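You operate a simulated robot arm through the tools that you are given. There is no shell and no other tool.

Carry out the task below with a simulated robot arm. There is one attempt and no reset: what you move stays moved.

JOB
Get the finished bracket off the open printer's plate and into the dark parts tray.
Fine: wait till the display shows READY, switch off, bend the plate on the grey block with the yellow button, plate back on its bed.

It is judged by the outcome, as a careful person would: the job done as asked, and still so three seconds after it is handed in. It fails if anything else is knocked over, pushed out of place, dropped, spilled or broken.

ROBOT AND FRAMES
A 7-joint arm with a fingered hand, fixed in place. Base frame: the origin is at the foot of the arm, x ahead of it, y to its left, z up. Readings come in m, rad, newtons and seconds.
Its first joint turns from -1.204 to 3.002 rad. Payload 5 kg.
Tool frame: the origin (TCP) lies between the finger pads and is the grasp point; the fingertips stand 0.032 m ahead of it; z points along the fingers, y is the line along which they close. Largest opening 0.16 m; the body of the gripper starts 0.089 m behind the TCP. The gripper is a hand of 3 fingers: y runs from the thumb to the fingers, the wrist lies at [0, 0, -0.252] in the tool frame, and closing takes about 1.5 s.
Orientation is told as [roll, pitch, yaw] about the base's x, y, z axes, in that order, counted from this pose: with the fingers straight down and closing along the base's y, the tool's x points along the base's -x, its y along +y and its z along -z.

CONTROLS
- The arm moves only by the tool move_arm. Its argument "series" is a list of rows, each a list of 7 numbers: the shift along the tool's x, y, z in m, then the turn, a rotation vector about the tool's x, y, z in rad, then the opening, from 0 (shut) to 1 (fully open). In form: [[tx, ty, tz, ax, ay, az, fingers], ...]. A call has 1 to 20 rows; each row shifts and turns the commanded pose from where the row before left it, along the tool's axes as they then stand. Rows are played at 5 a second. More than 0.05 m and 0.15 rad between two rows, or a gripper value outside its range, and nothing of the call is played. A pose out of reach is approached as far as the arm can. The call stops where the force on the tool passes 90 N (or 10 N more than at its start, if that is more) or the arm is blocked; 0.2 s more then pass. The fingers move at their own pace (about 0.108 m/s each) and stop on an object; they squeeze with about 21 N. The grip force told is the motor's: it shows also when the fingers shut on nothing. Time passes only in rows, and 0.2 s behind the last, so rows that do not move let the fingers close. It gives the time, the measured TCP pose, the force on the tool (base axes), the opening and the grip force at its end, in the units of the frame above (readings bear some noise), with the torque about the TCP (base axes, N m) and any sound that the robot's microphone picked up.
- Cameras (640 x 400 px; columns grow to the right, rows downward): "scene" is fixed at [0.048, -0.6485, 1.4988]; the picture's right is [0.70, -0.72, 0.00], its down [-0.19, -0.18, -0.97] and it looks along [0.69, 0.67, -0.26] (base axes); focal length 347 px, centre (320, 200). "wrist" rides on the gripper at [0.065, -0.004, -0.116] in the tool frame; the picture's right is [0.06, 1.00, 0.00], its down [-0.87, 0.05, -0.49] and it looks along [-0.49, 0.03, 0.87] (tool axes); focal length 261 px, centre (320, 200). There is no depth. A picture from a camera that has moved, and an enlarged one, comes with that camera's place and axes in the base frame and with its lens.
- capture(camera): a new picture of that camera. The clock stands still meanwhile.
- slide_trunk(by): slides the trunk up (or, below 0, down) by that many m; the arm rides with it, the base frame stays. It gives what a move gives, with no picture.
- set_grasp(shape): the hand has 3 fingers and takes this shape, open, in about a second: jaw (thumb against the fingers, like two jaws); tri (thumb and two fingers); tip (a fingertip pinch); poke (one finger out to press); point (the index stretched); flat (the hand flat); cup (the hand cupped); fist (a fist). The gripper value then closes the fingers along that shape, each until it touches; the sizes above hold for jaw. It gives what a move gives, with no picture.
- inspect(camera, box): a new picture of the part [left, top, right, bottom] of that camera's present view, enlarged. The clock stands still meanwhile.
- close_job(): hands the job in; it is judged then, once.

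Nothing tells you positions but the pictures and the camera data. Unless the task says otherwise, let go and move clear before handing in.

The tools are called after "Emit:" as a command line: name --pt "numbers of a row" for each row, then --argument value for the rest, lists and objects as JSON in quotes. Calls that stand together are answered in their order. move_arm: Moves the arm, as the interface text tells. Its arguments: {"type":"object","properties":{"series":{"type":"array"}},"required":["series"]} The other tools are called the same way: slide_trunk (by) slides the trunk up or down; set_grasp (shape) gives the hand a shape; capture (camera) takes a picture; inspect (camera, box) takes an enlarged picture of a part of a camera's view; close_job () hands the job in.

At the start:

```text
clock: 0.0
tcp_pos: [0.6934, -0.0154, 1.2444]
tool_rot: [-0.001, 0.0, 0.001]
wrist_force: [-0.1, -0.2, 0.9]
moment: [0.0, 0.01, 0.0]
opening: 0.1598
finger_force: 0.0
shape: jaw
trunk travel left (down, up): [-0.875, 0.065]
```

scene: 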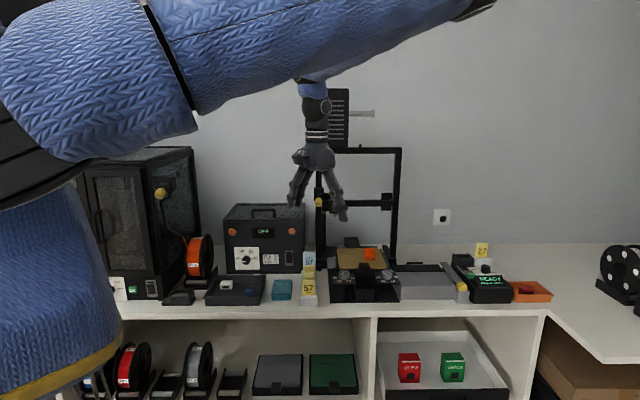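
wrist: 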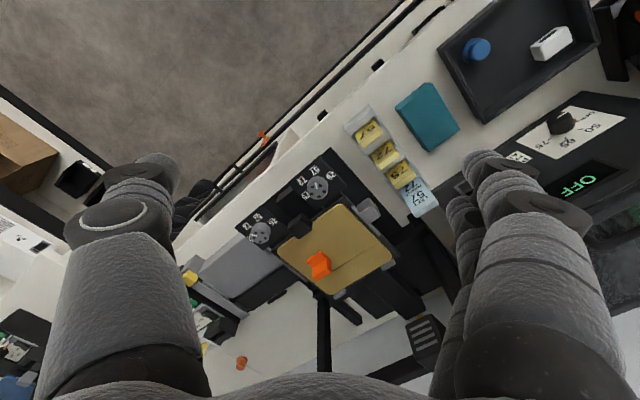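

I see an open printer with a gold plate and an orange bracket on it, a display reading READY to the right, and a dark tray to the left. I'll look closer before moving anything.

Emit:
inspect --camera "scene" --box '[300, 220, 420, 310]'

Emit:
inspect --camera "scene" --box '[400, 220, 560, 320]'

Emit:
inspect --camera "scene" --box '[160, 200, 330, 310]'

Emit:
inspect --camera "wrist" --box '[180, 120, 420, 320]'

Emit:
inspect --camera "scene" --box '[280, 70, 480, 300]'

```text
4.44 times, centred on (360, 265) of scene
camera zoom: at [0.048, -0.6485, 1.4988], right [0.7, -0.72, 0.0], down [-0.19, -0.18, -0.97], along [0.69, 0.67, -0.26], focal length 1540 px, centre (142, -89)
```

zoom: 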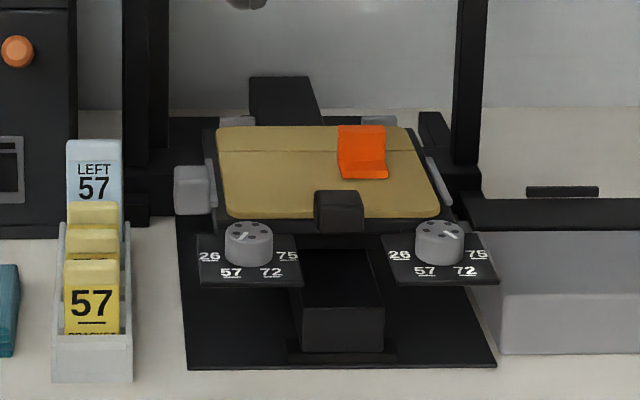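

```text
4.00 times, centred on (480, 270) of scene
camera zoom: at [0.048, -0.6485, 1.4988], right [0.7, -0.72, 0.0], down [-0.19, -0.18, -0.97], along [0.69, 0.67, -0.26], focal length 1386 px, centre (-320, -80)
```

zoom: 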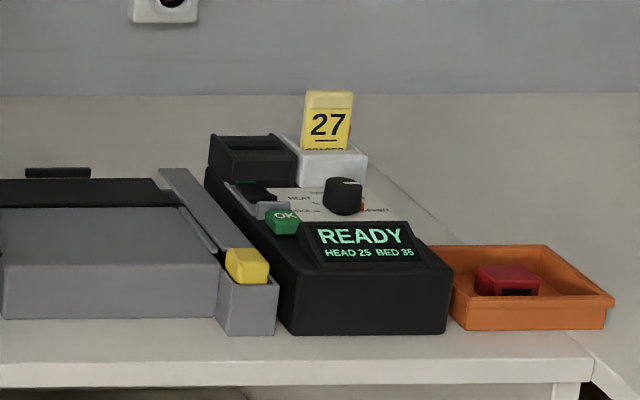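

```text
3.64 times, centred on (245, 255) of scene
camera zoom: at [0.048, -0.6485, 1.4988], right [0.7, -0.72, 0.0], down [-0.19, -0.18, -0.97], along [0.69, 0.67, -0.26], focal length 1260 px, centre (593, 0)
```

zoom: 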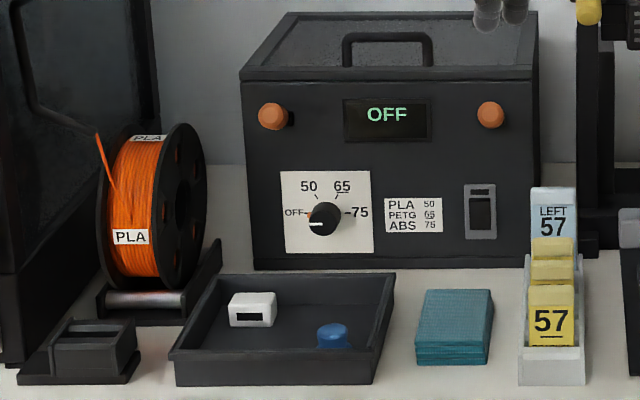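

```text
2.00 times, centred on (300, 220) of wrist
camera zoom: at [0.6285, -0.0194, 1.3599], right [-0.06, 1.0, 0.0], down [0.87, 0.05, 0.49], along [0.49, 0.03, -0.87], focal length 521 px, centre (360, 160)
```

zoom: 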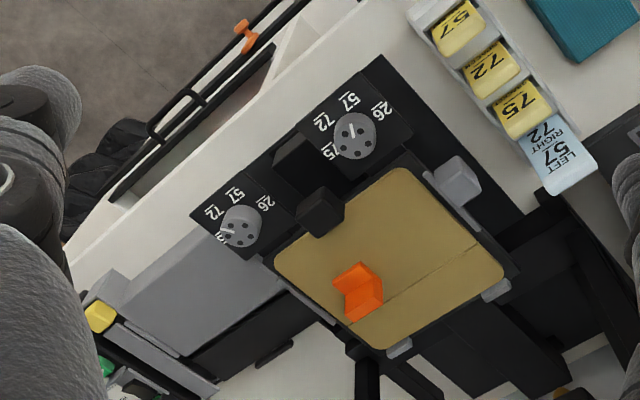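

```text
1.74 times, centred on (380, 185) of scene
camera zoom: at [0.048, -0.6485, 1.4988], right [0.7, -0.72, 0.0], down [-0.19, -0.18, -0.97], along [0.69, 0.67, -0.26], focal length 603 px, centre (216, 226)
```

zoom: 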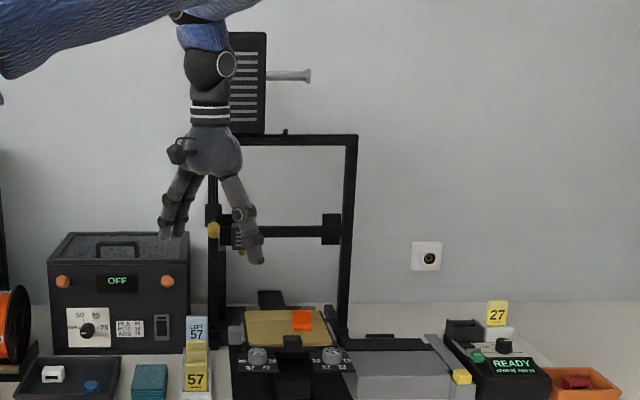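

The display already shows READY, and a control box with a knob sits to the right of the grey block. I take the bracket to be near (0.97, 0.0, 1.0) and the table to be turned about 45° from the base. I'll move the wrist camera to the control box and turn it square with the table.

Emit:
move_arm --pt "0 -0.05 0 0 0 0 1" --pt "0 -0.05 0 0 0 0 1" --pt "0 -0.05 0 0 0 0 1" --pt "0 -0.05 0 0 0 0 1" --pt "0 0 0 0 0 -0.13 1" --pt "0 0 0 0 0 -0.13 1" --pt "0 0 0 0 0 -0.13 1" --pt "0 0 0 0 0 -0.13 1" --pt "0 0 0 0 0 -0.13 1" --pt "0 0 0 0 0 -0.12 1"

Emit:
capture --camera "wrist"

Emit:
capture --camera "scene"

```text
clock: 2.2
tcp_pos: [0.6923, -0.2161, 1.2451]
tool_rot: [0.0, -0.002, 0.771]
wrist_force: [0.0, 0.6, 0.0]
moment: [-0.01, 0.0, 0.01]
opening: 0.1598
finger_force: 0.1
shape: jaw
trunk travel left (down, up): [-0.875, 0.065]
```

```text
taken
camera wrist: at [0.6495, -0.2635, 1.3602], right [-0.74, 0.67, 0.0], down [0.58, 0.65, 0.49], along [0.33, 0.36, -0.87], focal length 261 px, centre (320, 200)
```

wrist: 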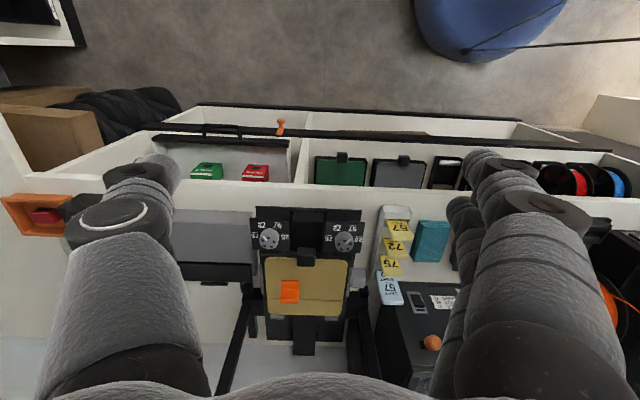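

```text
taken
```

scene: 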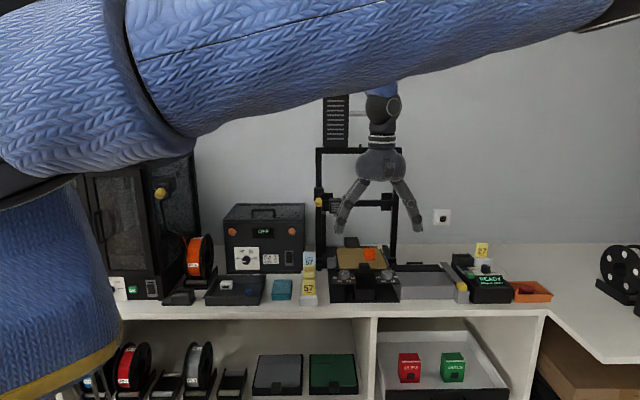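

The table frame is now clear: the control box is far right, near (1.2, -0.3). I'll turn the tool towards it and tilt outward to read the box.

Emit:
move_arm --pt "0 0 0 0 0 0.146 1" --pt "0 0 0 0 0 0.146 1" --pt "0 0 0 0 0 0.146 1" --pt "0 0 0 0 0 0.146 1" --pt "0 0 0 0 0 0.146 1" --pt "0 0 0 0 0 0.146 1" --pt "0 0 0 0 0 0.146 1" --pt "-0.04 0 0 0 -0.14 0 1" --pt "-0.04 0 0 0 -0.14 0 1" --pt "0 0 0 0 -0.14 0 1"

Emit:
capture --camera "wrist"

```text
clock: 4.4
tcp_pos: [0.7675, -0.2355, 1.2513]
tool_rot: [0.001, -0.422, -0.253]
wrist_force: [-0.7, 0.2, 0.7]
moment: [-0.01, 0.0, -0.01]
opening: 0.16
finger_force: 0.1
shape: jaw
trunk travel left (down, up): [-0.875, 0.065]
```

```text
taken
camera wrist: at [0.6646, -0.2117, 1.3299], right [0.19, 0.98, -0.02], down [0.59, -0.1, 0.81], along [0.79, -0.17, -0.59], focal length 261 px, centre (320, 200)
```

wrist: 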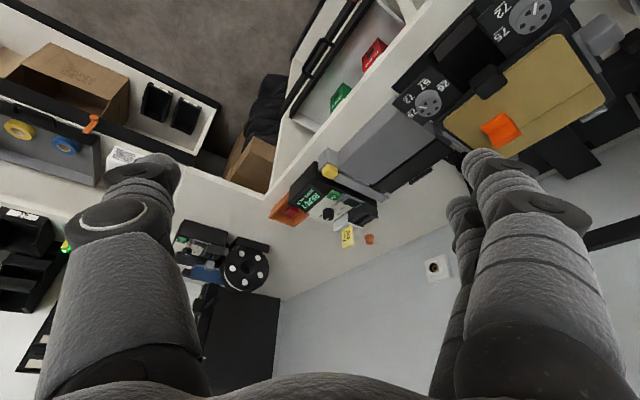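

Emit:
inspect --camera "wrist" --box '[260, 140, 400, 250]'

Emit:
inspect --camera "wrist" --box '[320, 60, 480, 210]'

Emit:
inspect --camera "wrist" --box '[400, 0, 640, 190]'

Emit:
inspect --camera "wrist" --box '[160, 180, 300, 300]'

```text
3.64 times, centred on (330, 195) of wrist
camera zoom: at [0.6646, -0.2117, 1.3299], right [0.19, 0.98, -0.02], down [0.59, -0.1, 0.81], along [0.79, -0.17, -0.59], focal length 948 px, centre (284, 218)
```

zoom: 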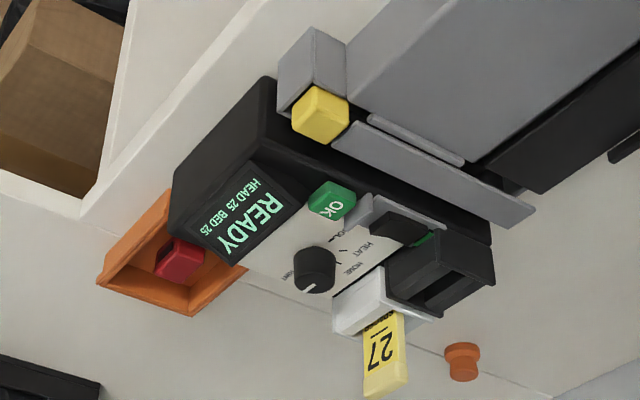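

```text
2.67 times, centred on (400, 135) of wrist
camera zoom: at [0.6646, -0.2117, 1.3299], right [0.19, 0.98, -0.02], down [0.59, -0.1, 0.81], along [0.79, -0.17, -0.59], focal length 695 px, centre (107, 373)
```

zoom: 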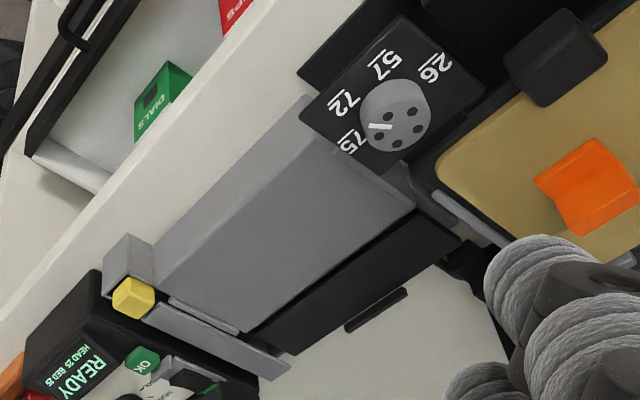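

```text
2.11 times, centred on (520, 95) of wrist
camera zoom: at [0.6646, -0.2117, 1.3299], right [0.19, 0.98, -0.02], down [0.59, -0.1, 0.81], along [0.79, -0.17, -0.59], focal length 549 px, centre (-101, 421)
```

zoom: 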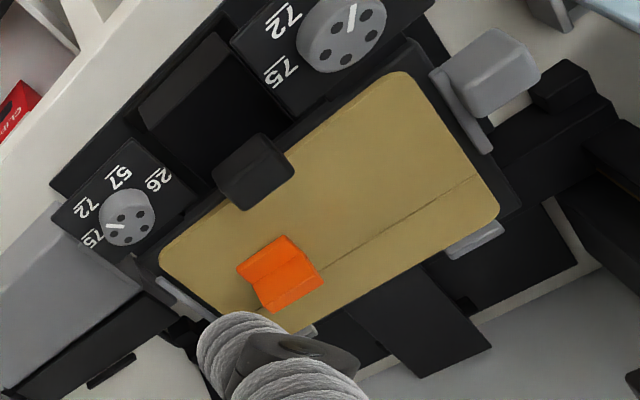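

```text
3.33 times, centred on (230, 240) of wrist
camera zoom: at [0.6646, -0.2117, 1.3299], right [0.19, 0.98, -0.02], down [0.59, -0.1, 0.81], along [0.79, -0.17, -0.59], focal length 869 px, centre (620, 67)
```

zoom: 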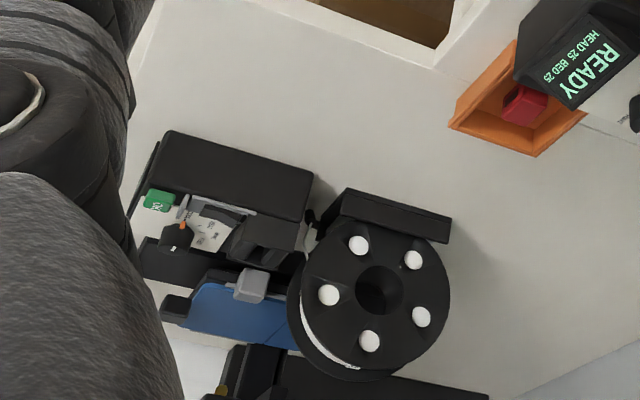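

Emit:
inspect --camera "wrist" --box '[325, 180, 375, 215]'

Emit:
inspect --camera "scene" --box '[445, 250, 515, 295]'

Emit:
inspect --camera "scene" --box '[315, 240, 415, 305]'

Emit:
inspect --camera "scene" --box '[290, 240, 330, 305]'

```text
11.43 times, centred on (350, 198) of wrist
camera zoom: at [0.6646, -0.2117, 1.3299], right [0.19, 0.98, -0.02], down [0.59, -0.1, 0.81], along [0.79, -0.17, -0.59], focal length 2979 px, centre (-23, 229)
```

zoom: 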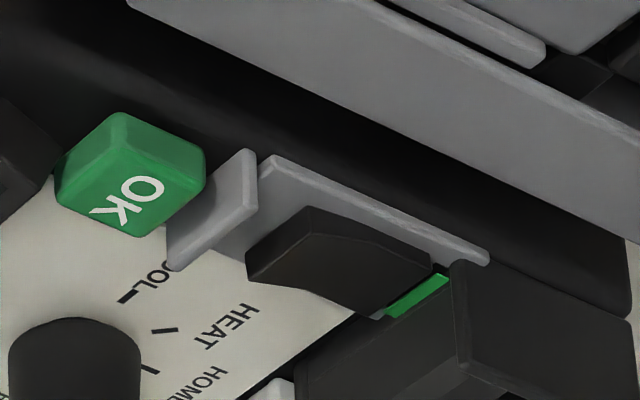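

```text
8.89 times, centred on (480, 272) of scene
camera zoom: at [0.048, -0.6485, 1.4988], right [0.7, -0.72, 0.0], down [-0.19, -0.18, -0.97], along [0.69, 0.67, -0.26], focal length 3081 px, centre (-1102, -444)
```

zoom: 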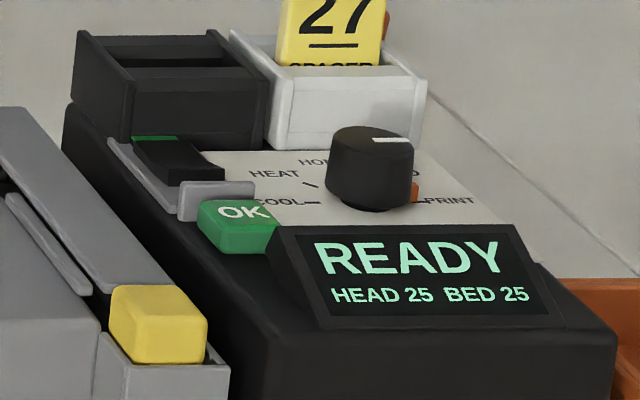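

```text
6.15 times, centred on (365, 272) of scene
camera zoom: at [0.048, -0.6485, 1.4988], right [0.7, -0.72, 0.0], down [-0.19, -0.18, -0.97], along [0.69, 0.67, -0.26], focal length 2133 px, centre (43, -246)
```

zoom: 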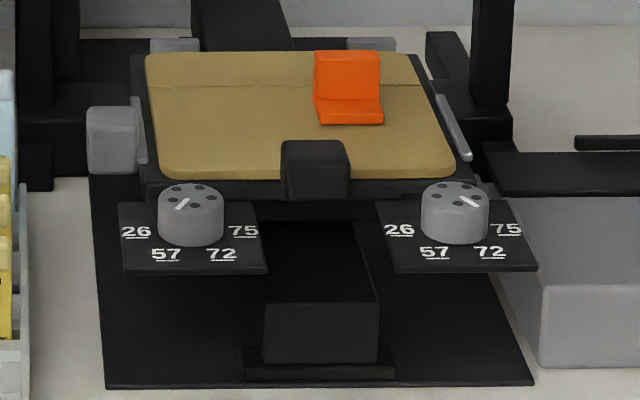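

```text
6.15 times, centred on (310, 272) of scene
camera zoom: at [0.048, -0.6485, 1.4988], right [0.7, -0.72, 0.0], down [-0.19, -0.18, -0.97], along [0.69, 0.67, -0.26], focal length 2133 px, centre (382, -246)
```

zoom: 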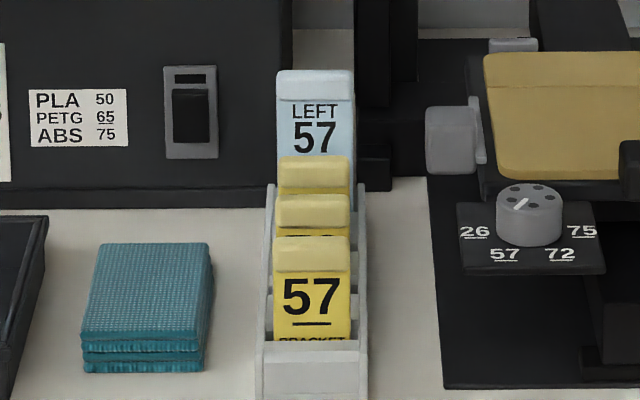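

The display reads READY with HEAD 25 and BED 25, so it is already cool, and the power rocker sits behind the OK button. Next I'll look closely at the plate, its black tab and the clips from in front of the bed.

Emit:
move_arm --pt "0 0 0 0 0.14 0 1" --pt "0 0 0 0 0.14 0 1" --pt "0 0 0 0 0.14 0 1" --pt "0 0 0 0 0 -0.146 1" --pt "0 0 0 0 0 -0.146 1" --pt "0 0 0 0 0 -0.146 1" --pt "0 0 0 0 0 -0.146 1" --pt "0 0 0 0 0 -0.146 1" --pt "0 0 0 0 0 -0.146 1" --pt "0 0 0 0 0 -0.146 1" --pt "-0.033 0.015 0.025 0 0 0 1" --pt "-0.033 0.015 0.025 0 0 0 1" --pt "-0.033 0.015 0.025 0 0 0 1" --pt "-0.033 0.015 0.025 0 0 0 1"

Emit:
capture --camera "wrist"

Emit:
inspect --camera "wrist" --box '[200, 80, 440, 280]'

```text
clock: 7.4
tcp_pos: [0.8259, -0.0993, 1.149]
tool_rot: [0.0, 0.001, 0.768]
wrist_force: [1.0, 0.1, 0.6]
moment: [-0.02, 0.0, 0.05]
opening: 0.1602
finger_force: 0.1
shape: jaw
trunk travel left (down, up): [-0.875, 0.065]
```

```text
taken
camera wrist: at [0.7827, -0.1473, 1.2647], right [-0.74, 0.67, 0.0], down [0.59, 0.64, 0.49], along [0.33, 0.36, -0.87], focal length 261 px, centre (320, 200)
```

wrist: 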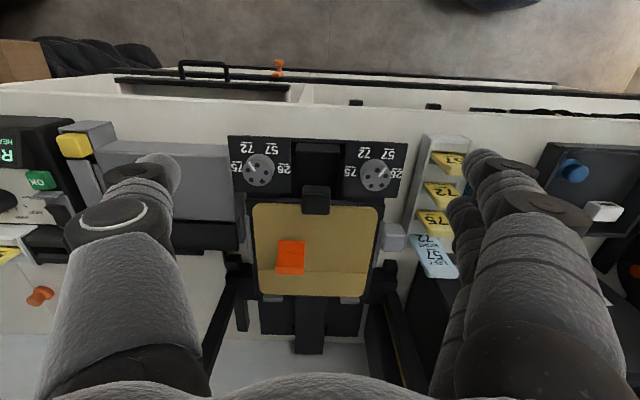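

```text
2.00 times, centred on (320, 180) of wrist
camera zoom: at [0.7827, -0.1473, 1.2647], right [-0.74, 0.67, 0.0], down [0.59, 0.64, 0.49], along [0.33, 0.36, -0.87], focal length 521 px, centre (320, 240)
```

zoom: 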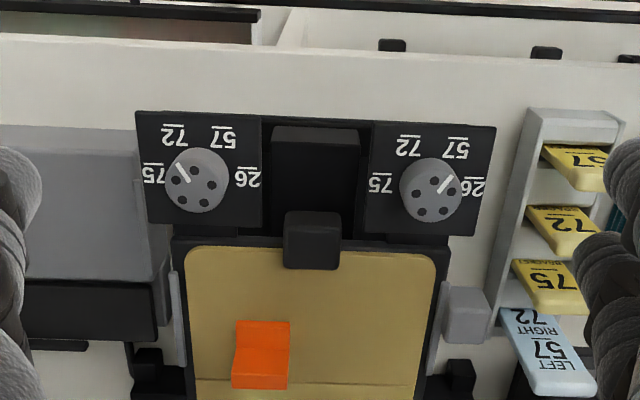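

Emit:
inspect --camera "wrist" --box '[340, 180, 440, 310]'

Emit:
inspect --camera "wrist" --box '[230, 180, 400, 310]'

Emit:
inspect --camera "wrist" --box '[50, 110, 250, 290]'

Emit:
inspect --camera "scene" --box '[315, 240, 375, 280]'

```text
3.08 times, centred on (390, 245) of wrist
camera zoom: at [0.7827, -0.1473, 1.2647], right [-0.74, 0.67, 0.0], down [0.59, 0.64, 0.49], along [0.33, 0.36, -0.87], focal length 802 px, centre (105, 62)
```

zoom: 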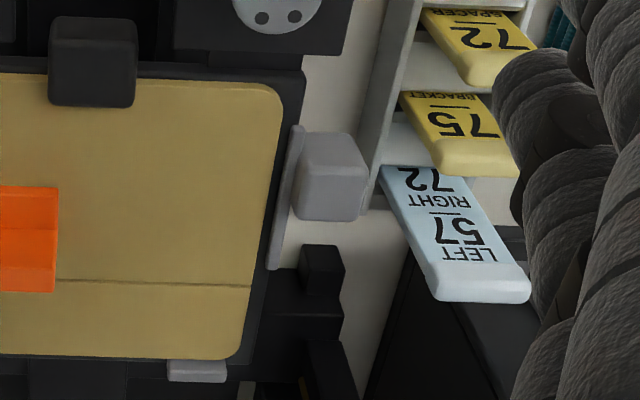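

```text
3.08 times, centred on (315, 245) of wrist
camera zoom: at [0.7827, -0.1473, 1.2647], right [-0.74, 0.67, 0.0], down [0.59, 0.64, 0.49], along [0.33, 0.36, -0.87], focal length 802 px, centre (335, 62)
```

zoom: 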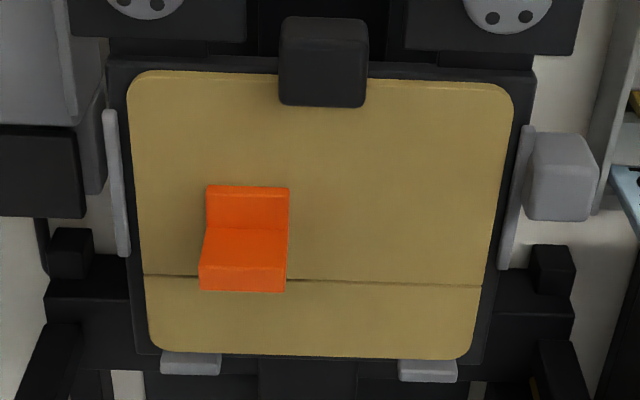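

```text
2.22 times, centred on (150, 200) of wrist
camera zoom: at [0.7827, -0.1473, 1.2647], right [-0.74, 0.67, 0.0], down [0.59, 0.64, 0.49], along [0.33, 0.36, -0.87], focal length 579 px, centre (698, 200)
```

zoom: 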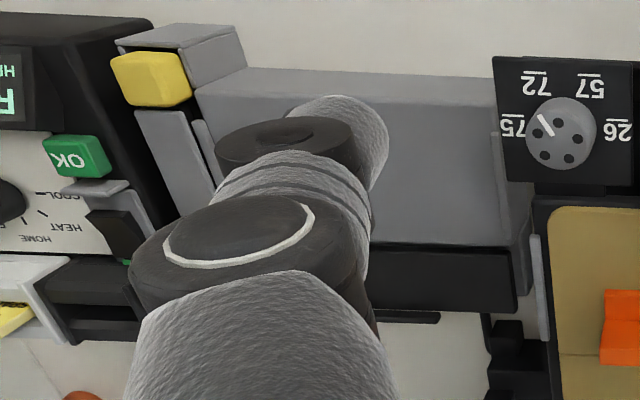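

```text
10.00 times, centred on (345, 260) of scene
camera zoom: at [0.048, -0.6485, 1.4988], right [0.7, -0.72, 0.0], down [-0.19, -0.18, -0.97], along [0.69, 0.67, -0.26], focal length 3466 px, centre (70, -400)
```

zoom: 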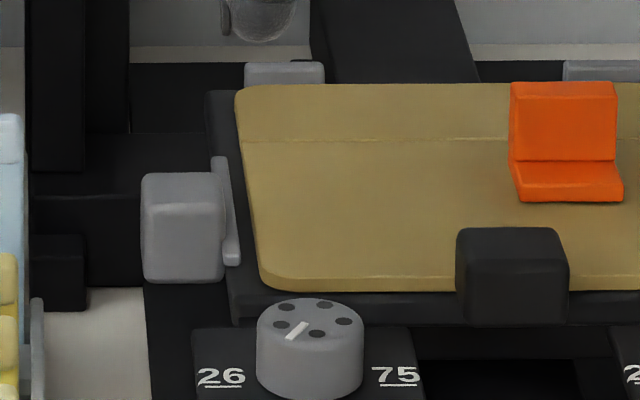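

The plate sits between side strips and rear stops, has a black handle tab at its front edge, and has a bend line near the rear where the bracket sits. Next I'll move right and up to view the grey block.

Emit:
move_arm --pt "0.013 -0.0385 -0.009 0 0 0 1" --pt "0.013 -0.0385 -0.009 0 0 0 1" --pt "0.013 -0.0385 -0.009 0 0 0 1" --pt "0.013 -0.0385 -0.009 0 0 0 1" --pt "0.013 -0.0385 -0.009 0 0 0 1" --pt "0.013 -0.0385 -0.009 0 0 -0.017 1"

Emit:
capture --camera "wrist"

Emit:
inspect --camera "wrist" --box '[160, 100, 460, 300]'

```text
clock: 8.8
tcp_pos: [0.9272, -0.3215, 1.2035]
tool_rot: [-0.001, 0.002, 0.789]
wrist_force: [-0.5, 0.2, 0.3]
moment: [0.0, 0.01, 0.0]
opening: 0.16
finger_force: 0.0
shape: jaw
trunk travel left (down, up): [-0.875, 0.065]
```

```text
taken
camera wrist: at [0.8846, -0.37, 1.3187], right [-0.75, 0.66, 0.0], down [0.57, 0.65, 0.49], along [0.32, 0.37, -0.87], focal length 261 px, centre (320, 200)
```

wrist: 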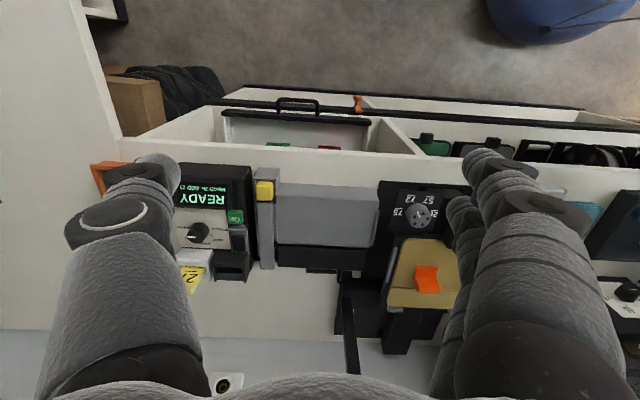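

```text
2.00 times, centred on (310, 200) of wrist
camera zoom: at [0.8846, -0.37, 1.3187], right [-0.75, 0.66, 0.0], down [0.57, 0.65, 0.49], along [0.32, 0.37, -0.87], focal length 521 px, centre (340, 200)
```

zoom: 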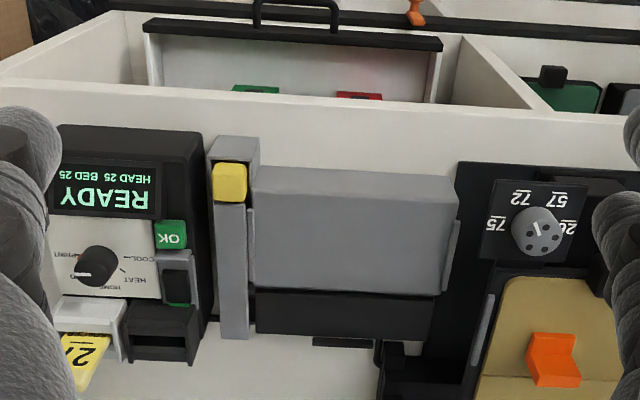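

Emit:
inspect --camera "wrist" --box '[225, 160, 405, 280]'

Emit:
inspect --camera "wrist" --box '[170, 155, 290, 290]'

Emit:
inspect --camera "scene" --box '[390, 255, 480, 310]'

```text
3.33 times, centred on (315, 220) of wrist
camera zoom: at [0.8846, -0.37, 1.3187], right [-0.75, 0.66, 0.0], down [0.57, 0.65, 0.49], along [0.32, 0.37, -0.87], focal length 869 px, centre (337, 133)
```

zoom: 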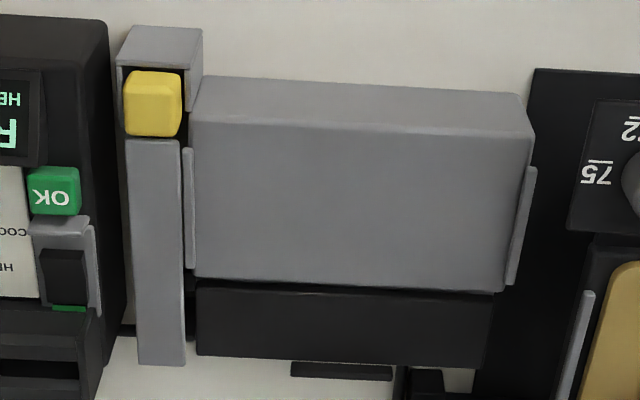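

```text
2.96 times, centred on (230, 222) of wrist
camera zoom: at [0.8846, -0.37, 1.3187], right [-0.75, 0.66, 0.0], down [0.57, 0.65, 0.49], along [0.32, 0.37, -0.87], focal length 772 px, centre (587, 133)
```

zoom: 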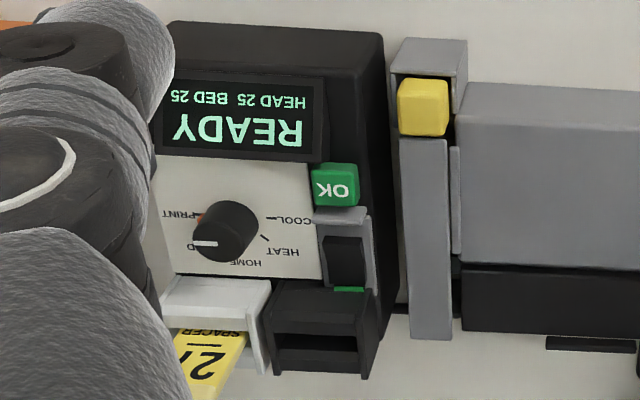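

```text
7.11 times, centred on (435, 282) of scene
camera zoom: at [0.048, -0.6485, 1.4988], right [0.7, -0.72, 0.0], down [-0.19, -0.18, -0.97], along [0.69, 0.67, -0.26], focal length 2465 px, centre (-498, -387)
```

zoom: 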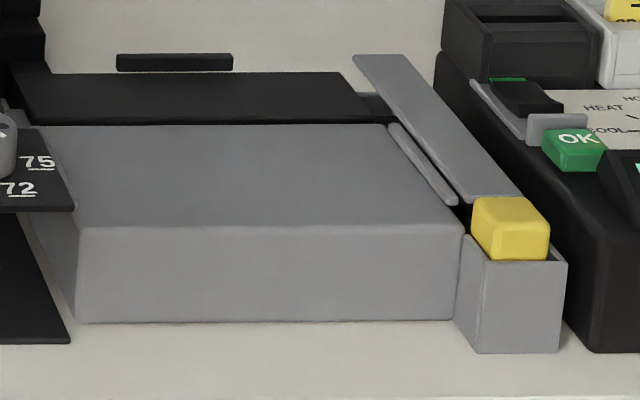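

Emit:
capture --camera "scene"

Emit:
inspect --camera "scene" --box '[340, 60, 560, 240]'

Emit:
inspect --camera "wrist" --box '[0, 130, 640, 400]'

```text
taken
```

scene: 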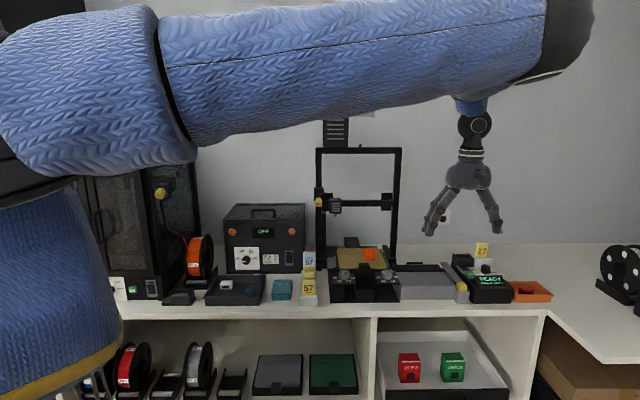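

```text
2.22 times, centred on (450, 150) of scene
camera zoom: at [0.048, -0.6485, 1.4988], right [0.7, -0.72, 0.0], down [-0.19, -0.18, -0.97], along [0.69, 0.67, -0.26], focal length 770 px, centre (31, 311)
```

zoom: 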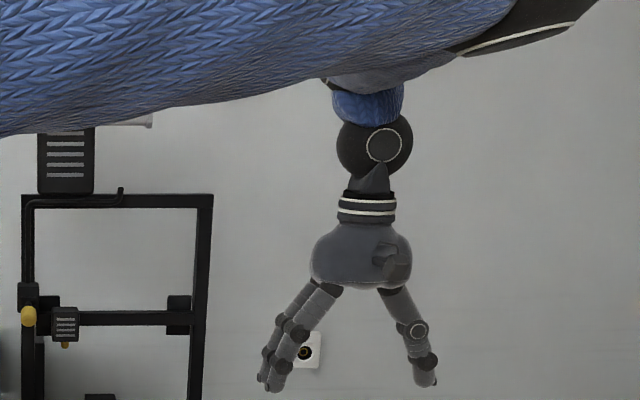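

```text
1.00 times, centred on (320, 265) of wrist (not enlarged: the box is as wide or as high as the picture)
camera zoom: at [0.8846, -0.37, 1.3187], right [-0.75, 0.66, 0.0], down [0.57, 0.65, 0.49], along [0.32, 0.37, -0.87], focal length 261 px, centre (320, 135)
```

zoom: 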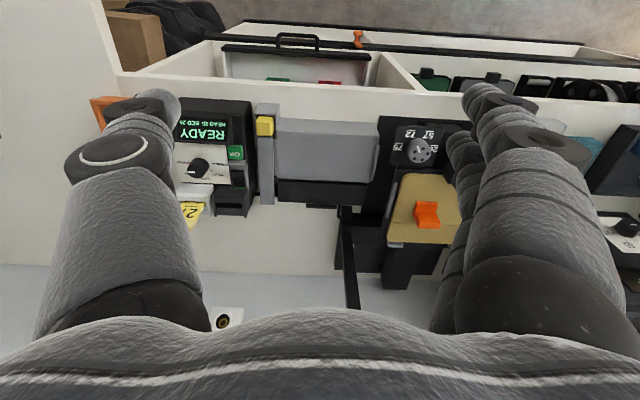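

The block top is near z 0.94, and the rocker is near (1.18, -0.25, 0.96), which is far out. I'll turn and tilt the tool outward to see the rocker closely and test the reach.

Emit:
move_arm --pt "0 0 0 0 0 0.1414 1" --pt "0 0 0 0 0 0.1414 1" --pt "0 0 0 0 0 0.1414 1" --pt "0 0 0 0 0 0.1414 1" --pt "0 0 0 0 0 0.1414 1" --pt "0 0 0 0 0 0.1414 1" --pt "0 0 0 0 0 0.1414 1" --pt "-0.006 0.042 0.01 0 0 0 1" --pt "-0.006 0.042 0.01 0 0 0 1" --pt "-0.006 0.042 0.01 0 0 0 1" --pt "0 0 0 0 -0.14 0 1" --pt "0 0 0 0 -0.14 0 1" --pt "0 0 0 0 -0.14 0 1"

Emit:
capture --camera "wrist"

Emit:
inspect --camera "wrist" --box '[220, 100, 420, 260]'

```text
clock: 11.6
tcp_pos: [0.971, -0.2025, 1.1739]
tool_rot: [-0.001, -0.42, -0.204]
wrist_force: [0.2, 0.0, 0.4]
moment: [0.05, 0.02, 0.02]
opening: 0.16
finger_force: 0.1
shape: jaw
trunk travel left (down, up): [-0.875, 0.065]
```

```text
taken
camera wrist: at [0.8659, -0.1839, 1.2529], right [0.15, 0.99, -0.02], down [0.59, -0.07, 0.8], along [0.79, -0.13, -0.59], focal length 261 px, centre (320, 200)
```

wrist: 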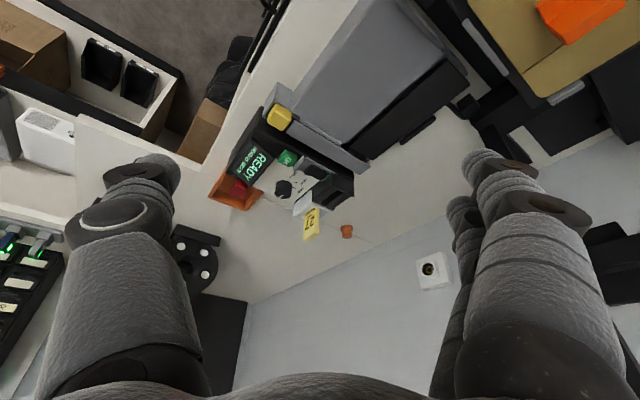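

```text
2.50 times, centred on (320, 180) of wrist
camera zoom: at [0.8659, -0.1839, 1.2529], right [0.15, 0.99, -0.02], down [0.59, -0.07, 0.8], along [0.79, -0.13, -0.59], focal length 652 px, centre (320, 250)
```

zoom: 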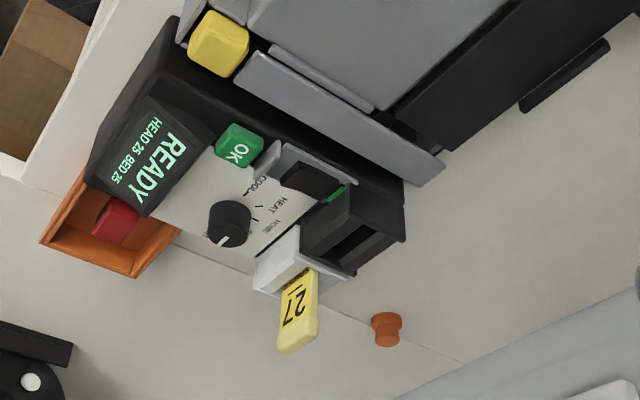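

Emit:
inspect --camera "wrist" --box '[270, 140, 350, 195]'

Emit:
inspect --camera "wrist" --box '[300, 153, 335, 177]'

Emit:
inspect --camera "wrist" --box '[0, 90, 100, 180]'

```text
7.27 times, centred on (310, 168) of wrist
camera zoom: at [0.8659, -0.1839, 1.2529], right [0.15, 0.99, -0.02], down [0.59, -0.07, 0.8], along [0.79, -0.13, -0.59], focal length 1896 px, centre (393, 436)
```

zoom: 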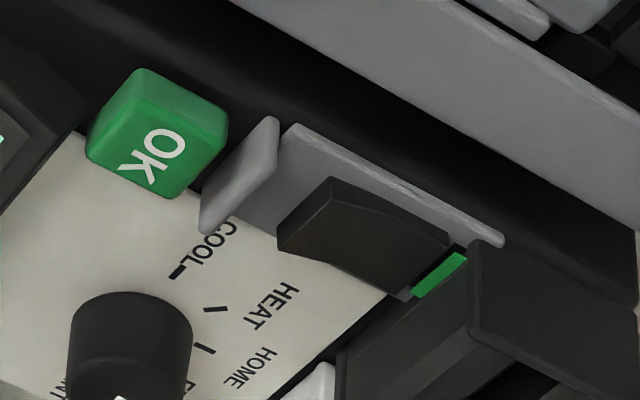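

```text
16.00 times, centred on (318, 165) of wrist
camera zoom: at [0.8659, -0.1839, 1.2529], right [0.15, 0.99, -0.02], down [0.59, -0.07, 0.8], along [0.79, -0.13, -0.59], focal length 4170 px, centre (360, 760)
```

zoom: 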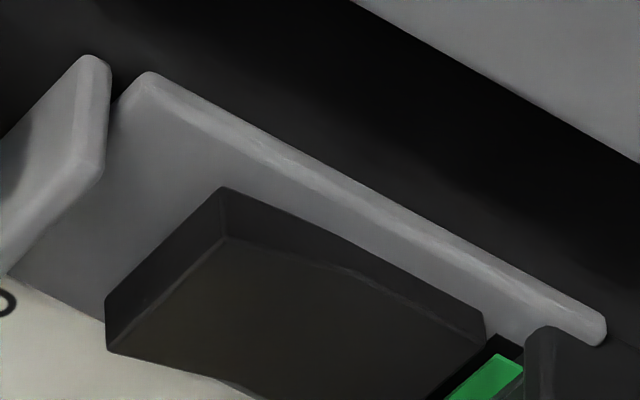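

```text
4.44 times, centred on (50, 135) of wrist
camera zoom: at [0.8659, -0.1839, 1.2529], right [0.15, 0.99, -0.02], down [0.59, -0.07, 0.8], along [0.79, -0.13, -0.59], focal length 1158 px, centre (1520, 489)
```

zoom: 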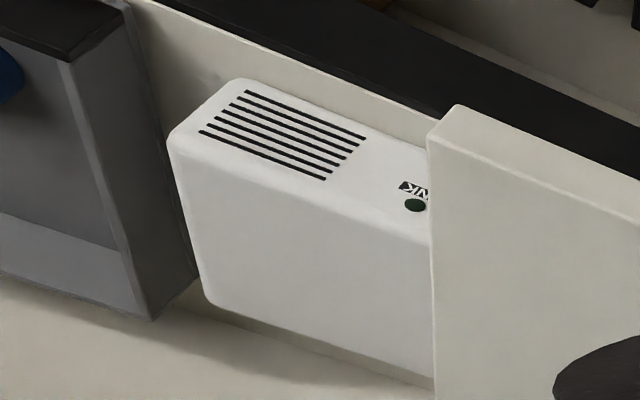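

The rocker's end nearest the OK button stands high, with the lit green lamp at its far end, so pressing the near end should switch it off. I'll set the poke shape here in clear air and see where the fingertip ends up.

Emit:
set_grasp --shape "poke"

Emit:
move_arm --pt "0 0 0 0 -0.13 0 1" --pt "0 0 0 0 -0.13 0 1" --pt "0 0 0 0 -0.13 0 1"

Emit:
capture --camera "wrist"

Emit:
capture --camera "scene"

```text
clock: 12.5
tcp_pos: [0.9711, -0.2008, 1.1733]
tool_rot: [0.001, -0.418, -0.202]
wrist_force: [0.7, -0.3, -0.1]
moment: [0.01, -0.01, -0.01]
opening: 0.0
finger_force: 0.0
shape: poke
trunk travel left (down, up): [-0.875, 0.065]
```

```text
clock: 13.3
tcp_pos: [0.971, -0.2015, 1.175]
tool_rot: [0.002, -0.811, -0.205]
wrist_force: [0.7, 0.4, 0.5]
moment: [-0.01, 0.02, 0.02]
opening: 0.0003
finger_force: 0.1
shape: poke
trunk travel left (down, up): [-0.875, 0.065]
```

```text
taken
camera wrist: at [0.8448, -0.1787, 1.2067], right [0.16, 0.99, -0.04], down [0.25, 0.0, 0.97], along [0.96, -0.16, -0.24], focal length 261 px, centre (320, 200)
```

wrist: 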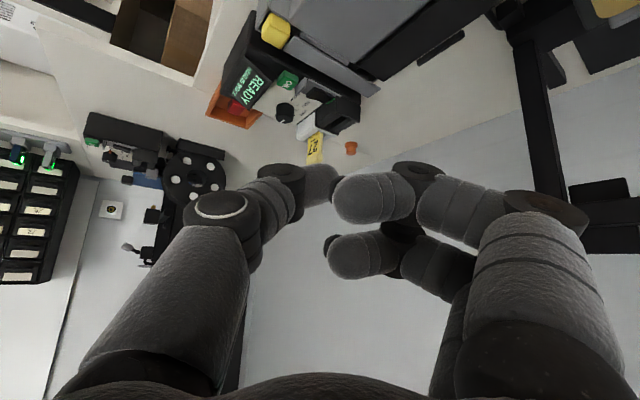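

```text
taken
```

scene: 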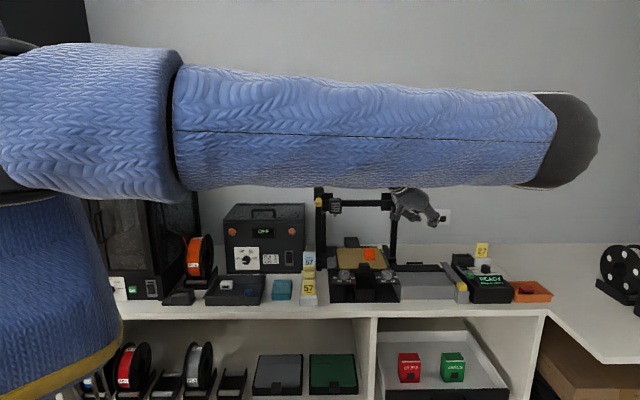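

Emit:
inspect --camera "wrist" --box '[240, 130, 400, 250]'

Emit:
inspect --camera "scene" --box '[370, 170, 470, 240]'

```text
3.33 times, centred on (320, 190) of wrist
camera zoom: at [0.8448, -0.1787, 1.2067], right [0.16, 0.99, -0.04], down [0.25, 0.0, 0.97], along [0.96, -0.16, -0.24], focal length 869 px, centre (320, 233)
```

zoom: 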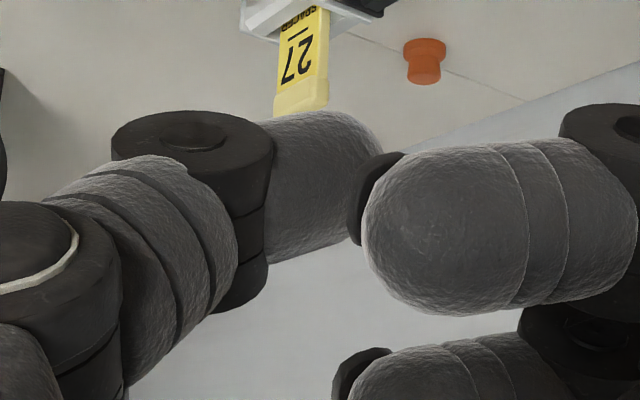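

```text
5.71 times, centred on (420, 205) of scene
camera zoom: at [0.048, -0.6485, 1.4988], right [0.7, -0.72, 0.0], down [-0.19, -0.18, -0.97], along [0.69, 0.67, -0.26], focal length 1981 px, centre (-251, 171)
```

zoom: 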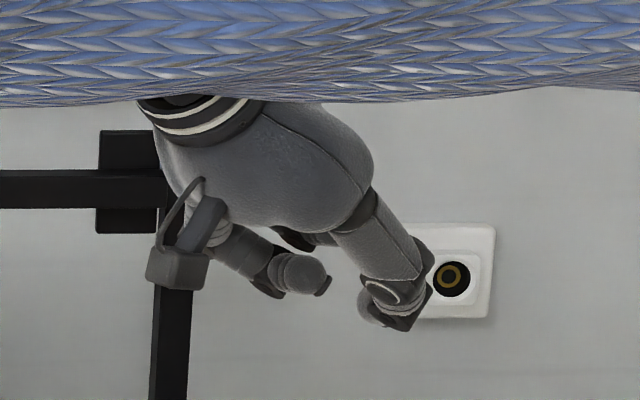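

Emit:
set_grasp --shape "point"

Emit:
inspect --camera "wrist" --box '[160, 100, 480, 300]'

Emit:
inspect --camera "scene" --box '[370, 170, 470, 240]'

```text
clock: 14.2
tcp_pos: [0.9713, -0.2006, 1.1738]
tool_rot: [-0.001, -0.81, -0.201]
wrist_force: [0.3, -0.6, 0.4]
moment: [0.01, -0.01, 0.01]
opening: 0.0
finger_force: 0.0
shape: point
trunk travel left (down, up): [-0.875, 0.065]
```

```text
2.00 times, centred on (320, 200) of wrist
camera zoom: at [0.8446, -0.1783, 1.2062], right [0.16, 0.99, -0.04], down [0.25, 0.0, 0.97], along [0.96, -0.16, -0.25], focal length 521 px, centre (320, 200)
```

zoom: 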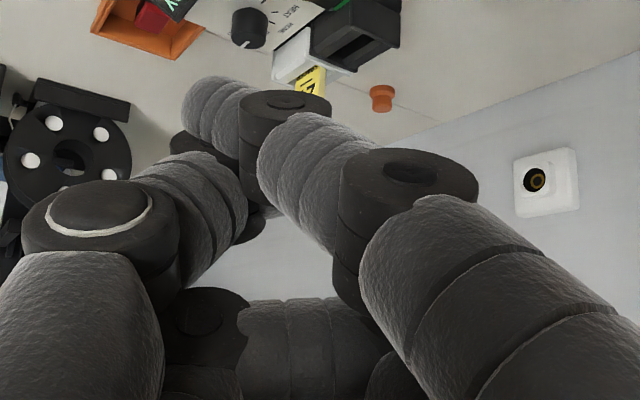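

```text
5.71 times, centred on (420, 205) of scene
camera zoom: at [0.048, -0.6485, 1.4988], right [0.7, -0.72, 0.0], down [-0.19, -0.18, -0.97], along [0.69, 0.67, -0.26], focal length 1981 px, centre (-251, 171)
```

zoom: 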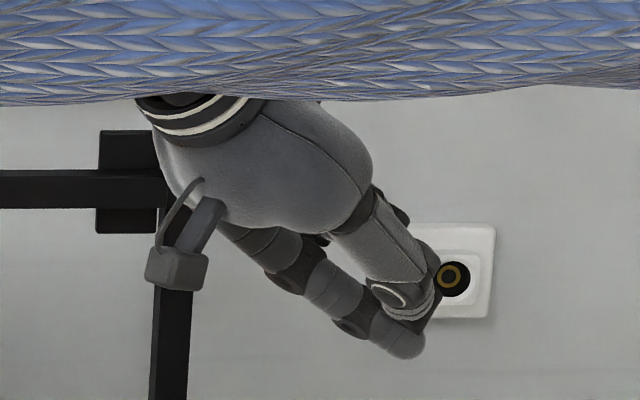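

In the point shape the index tip sits at about (0.018, -0.03, 0.02) in the tool frame. I'll move to a hover above the rocker to test the reach.

Emit:
move_arm --pt "-0.0098 0.003 0.0379 0 0 0 1" --pt "-0.0098 0.003 0.0379 0 0 0 1" --pt "-0.0098 0.003 0.0379 0 0 0 1" --pt "-0.0098 0.003 0.0379 0 0 0 1"

Emit:
capture --camera "wrist"

Emit:
capture --camera "scene"

```text
clock: 15.2
tcp_pos: [1.1085, -0.2179, 1.0951]
tool_rot: [0.002, -0.807, -0.203]
wrist_force: [0.8, 0.0, -0.1]
moment: [0.01, -0.02, 0.01]
opening: 0.0
finger_force: 0.0
shape: point
trunk travel left (down, up): [-0.875, 0.065]
```

```text
taken
camera wrist: at [0.9828, -0.1956, 1.1275], right [0.16, 0.99, -0.05], down [0.25, 0.0, 0.97], along [0.95, -0.17, -0.25], focal length 261 px, centre (320, 200)
```

wrist: 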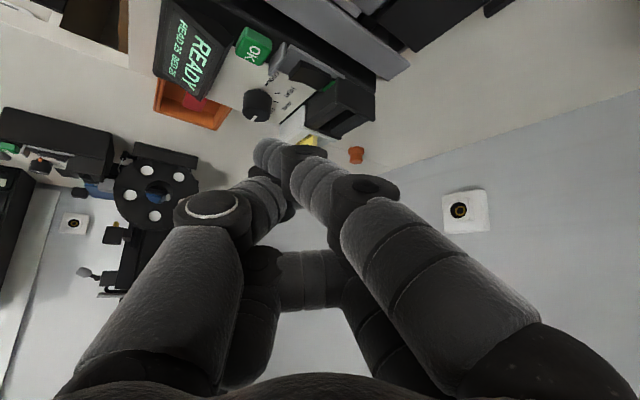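

```text
taken
```

scene: 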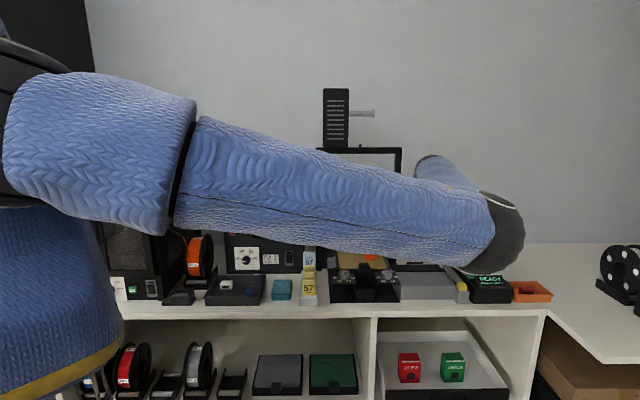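

Emit:
move_arm --pt "-0.0098 0.003 0.0379 0 0 0 1" --pt "-0.0098 0.003 0.0379 0 0 0 1"

Emit:
capture --camera "wrist"

Emit:
capture --camera "scene"

```text
clock: 15.8
tcp_pos: [1.1765, -0.2231, 1.0593]
tool_rot: [0.0, -0.809, -0.204]
wrist_force: [-0.2, 0.0, 0.8]
moment: [0.02, 0.04, -0.02]
opening: 0.0
finger_force: 0.0
shape: point
trunk travel left (down, up): [-0.875, 0.065]
```

```text
taken
camera wrist: at [1.0499, -0.2024, 1.092], right [0.16, 0.99, -0.05], down [0.25, 0.0, 0.97], along [0.96, -0.17, -0.25], focal length 261 px, centre (320, 200)
```

wrist: 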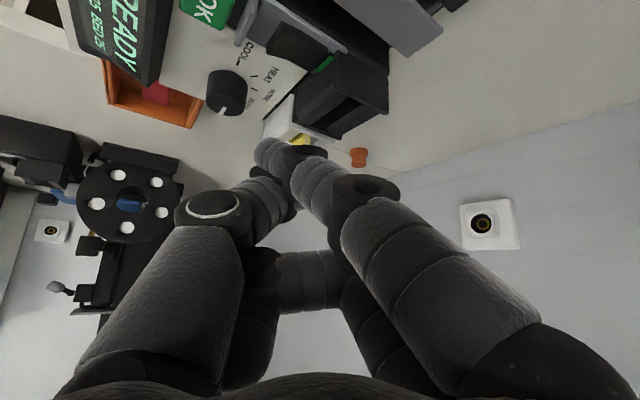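

```text
taken
```

scene: 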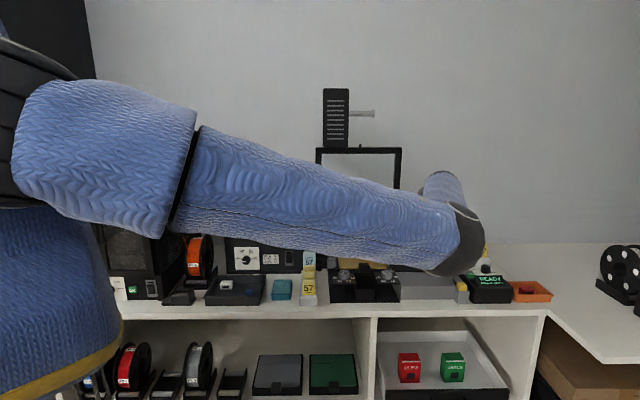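

Emit:
inspect --camera "wrist" --box '[180, 0, 400, 170]'

Emit:
inspect --camera "wrist" --box '[235, 0, 345, 85]'

```text
2.35 times, centred on (290, 85) of wrist
camera zoom: at [1.0499, -0.2024, 1.092], right [0.16, 0.99, -0.05], down [0.25, 0.0, 0.97], along [0.96, -0.17, -0.25], focal length 613 px, centre (391, 471)
```

zoom: 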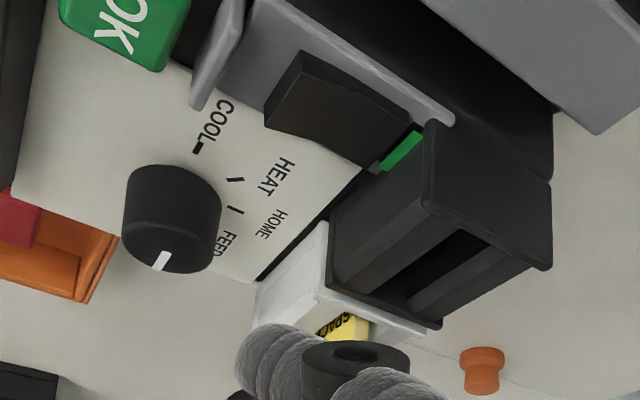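

```text
4.71 times, centred on (290, 42) of wrist
camera zoom: at [1.0499, -0.2024, 1.092], right [0.16, 0.99, -0.05], down [0.25, 0.0, 0.97], along [0.96, -0.17, -0.25], focal length 1227 px, centre (461, 941)
```

zoom: 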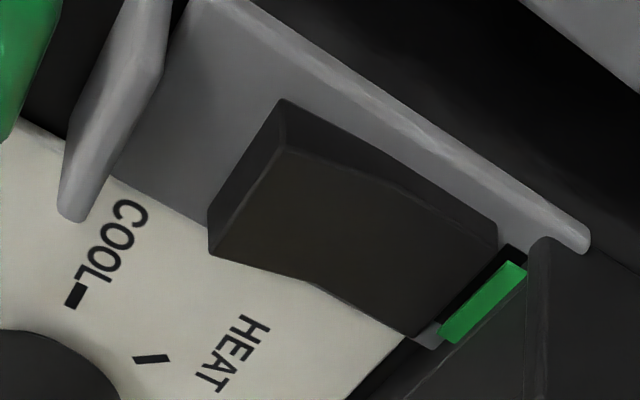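

The arm reaches. The wrist view confirms that the rocker's near end is up and the lamp end is pressed, and the fingertip is almost directly above the near end. I'll go down partway and check.

Emit:
move_arm --pt "0.0109 0 0.01035 0 0 0 1" --pt "0.0109 0 0.01035 0 0 0 1"

Emit:
capture --camera "wrist"

Emit:
inspect --camera "scene" --box '[440, 220, 540, 300]'

```text
clock: 16.4
tcp_pos: [1.1756, -0.2242, 1.0305]
tool_rot: [-0.001, -0.811, -0.203]
wrist_force: [-0.8, -0.6, 0.9]
moment: [-0.02, 0.04, 0.03]
opening: 0.0
finger_force: 0.1
shape: point
trunk travel left (down, up): [-0.875, 0.065]
```

```text
taken
camera wrist: at [1.0487, -0.2035, 1.0628], right [0.16, 0.99, -0.04], down [0.25, 0.0, 0.97], along [0.96, -0.16, -0.24], focal length 261 px, centre (320, 200)
```

wrist: 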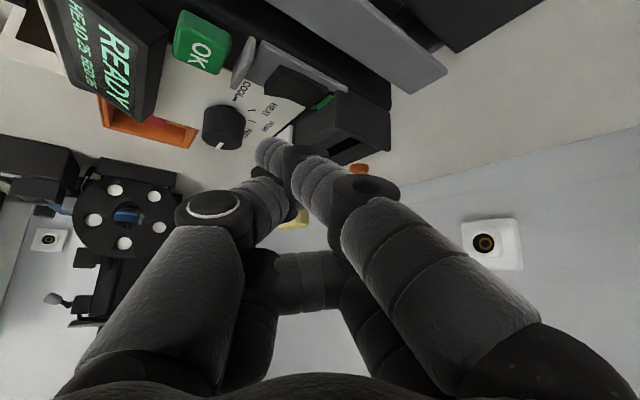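

```text
5.00 times, centred on (490, 260) of scene
camera zoom: at [0.048, -0.6485, 1.4988], right [0.7, -0.72, 0.0], down [-0.19, -0.18, -0.97], along [0.69, 0.67, -0.26], focal length 1733 px, centre (-530, -100)
```

zoom: 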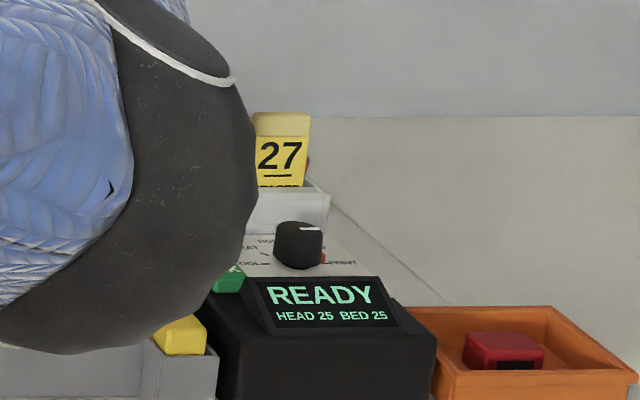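

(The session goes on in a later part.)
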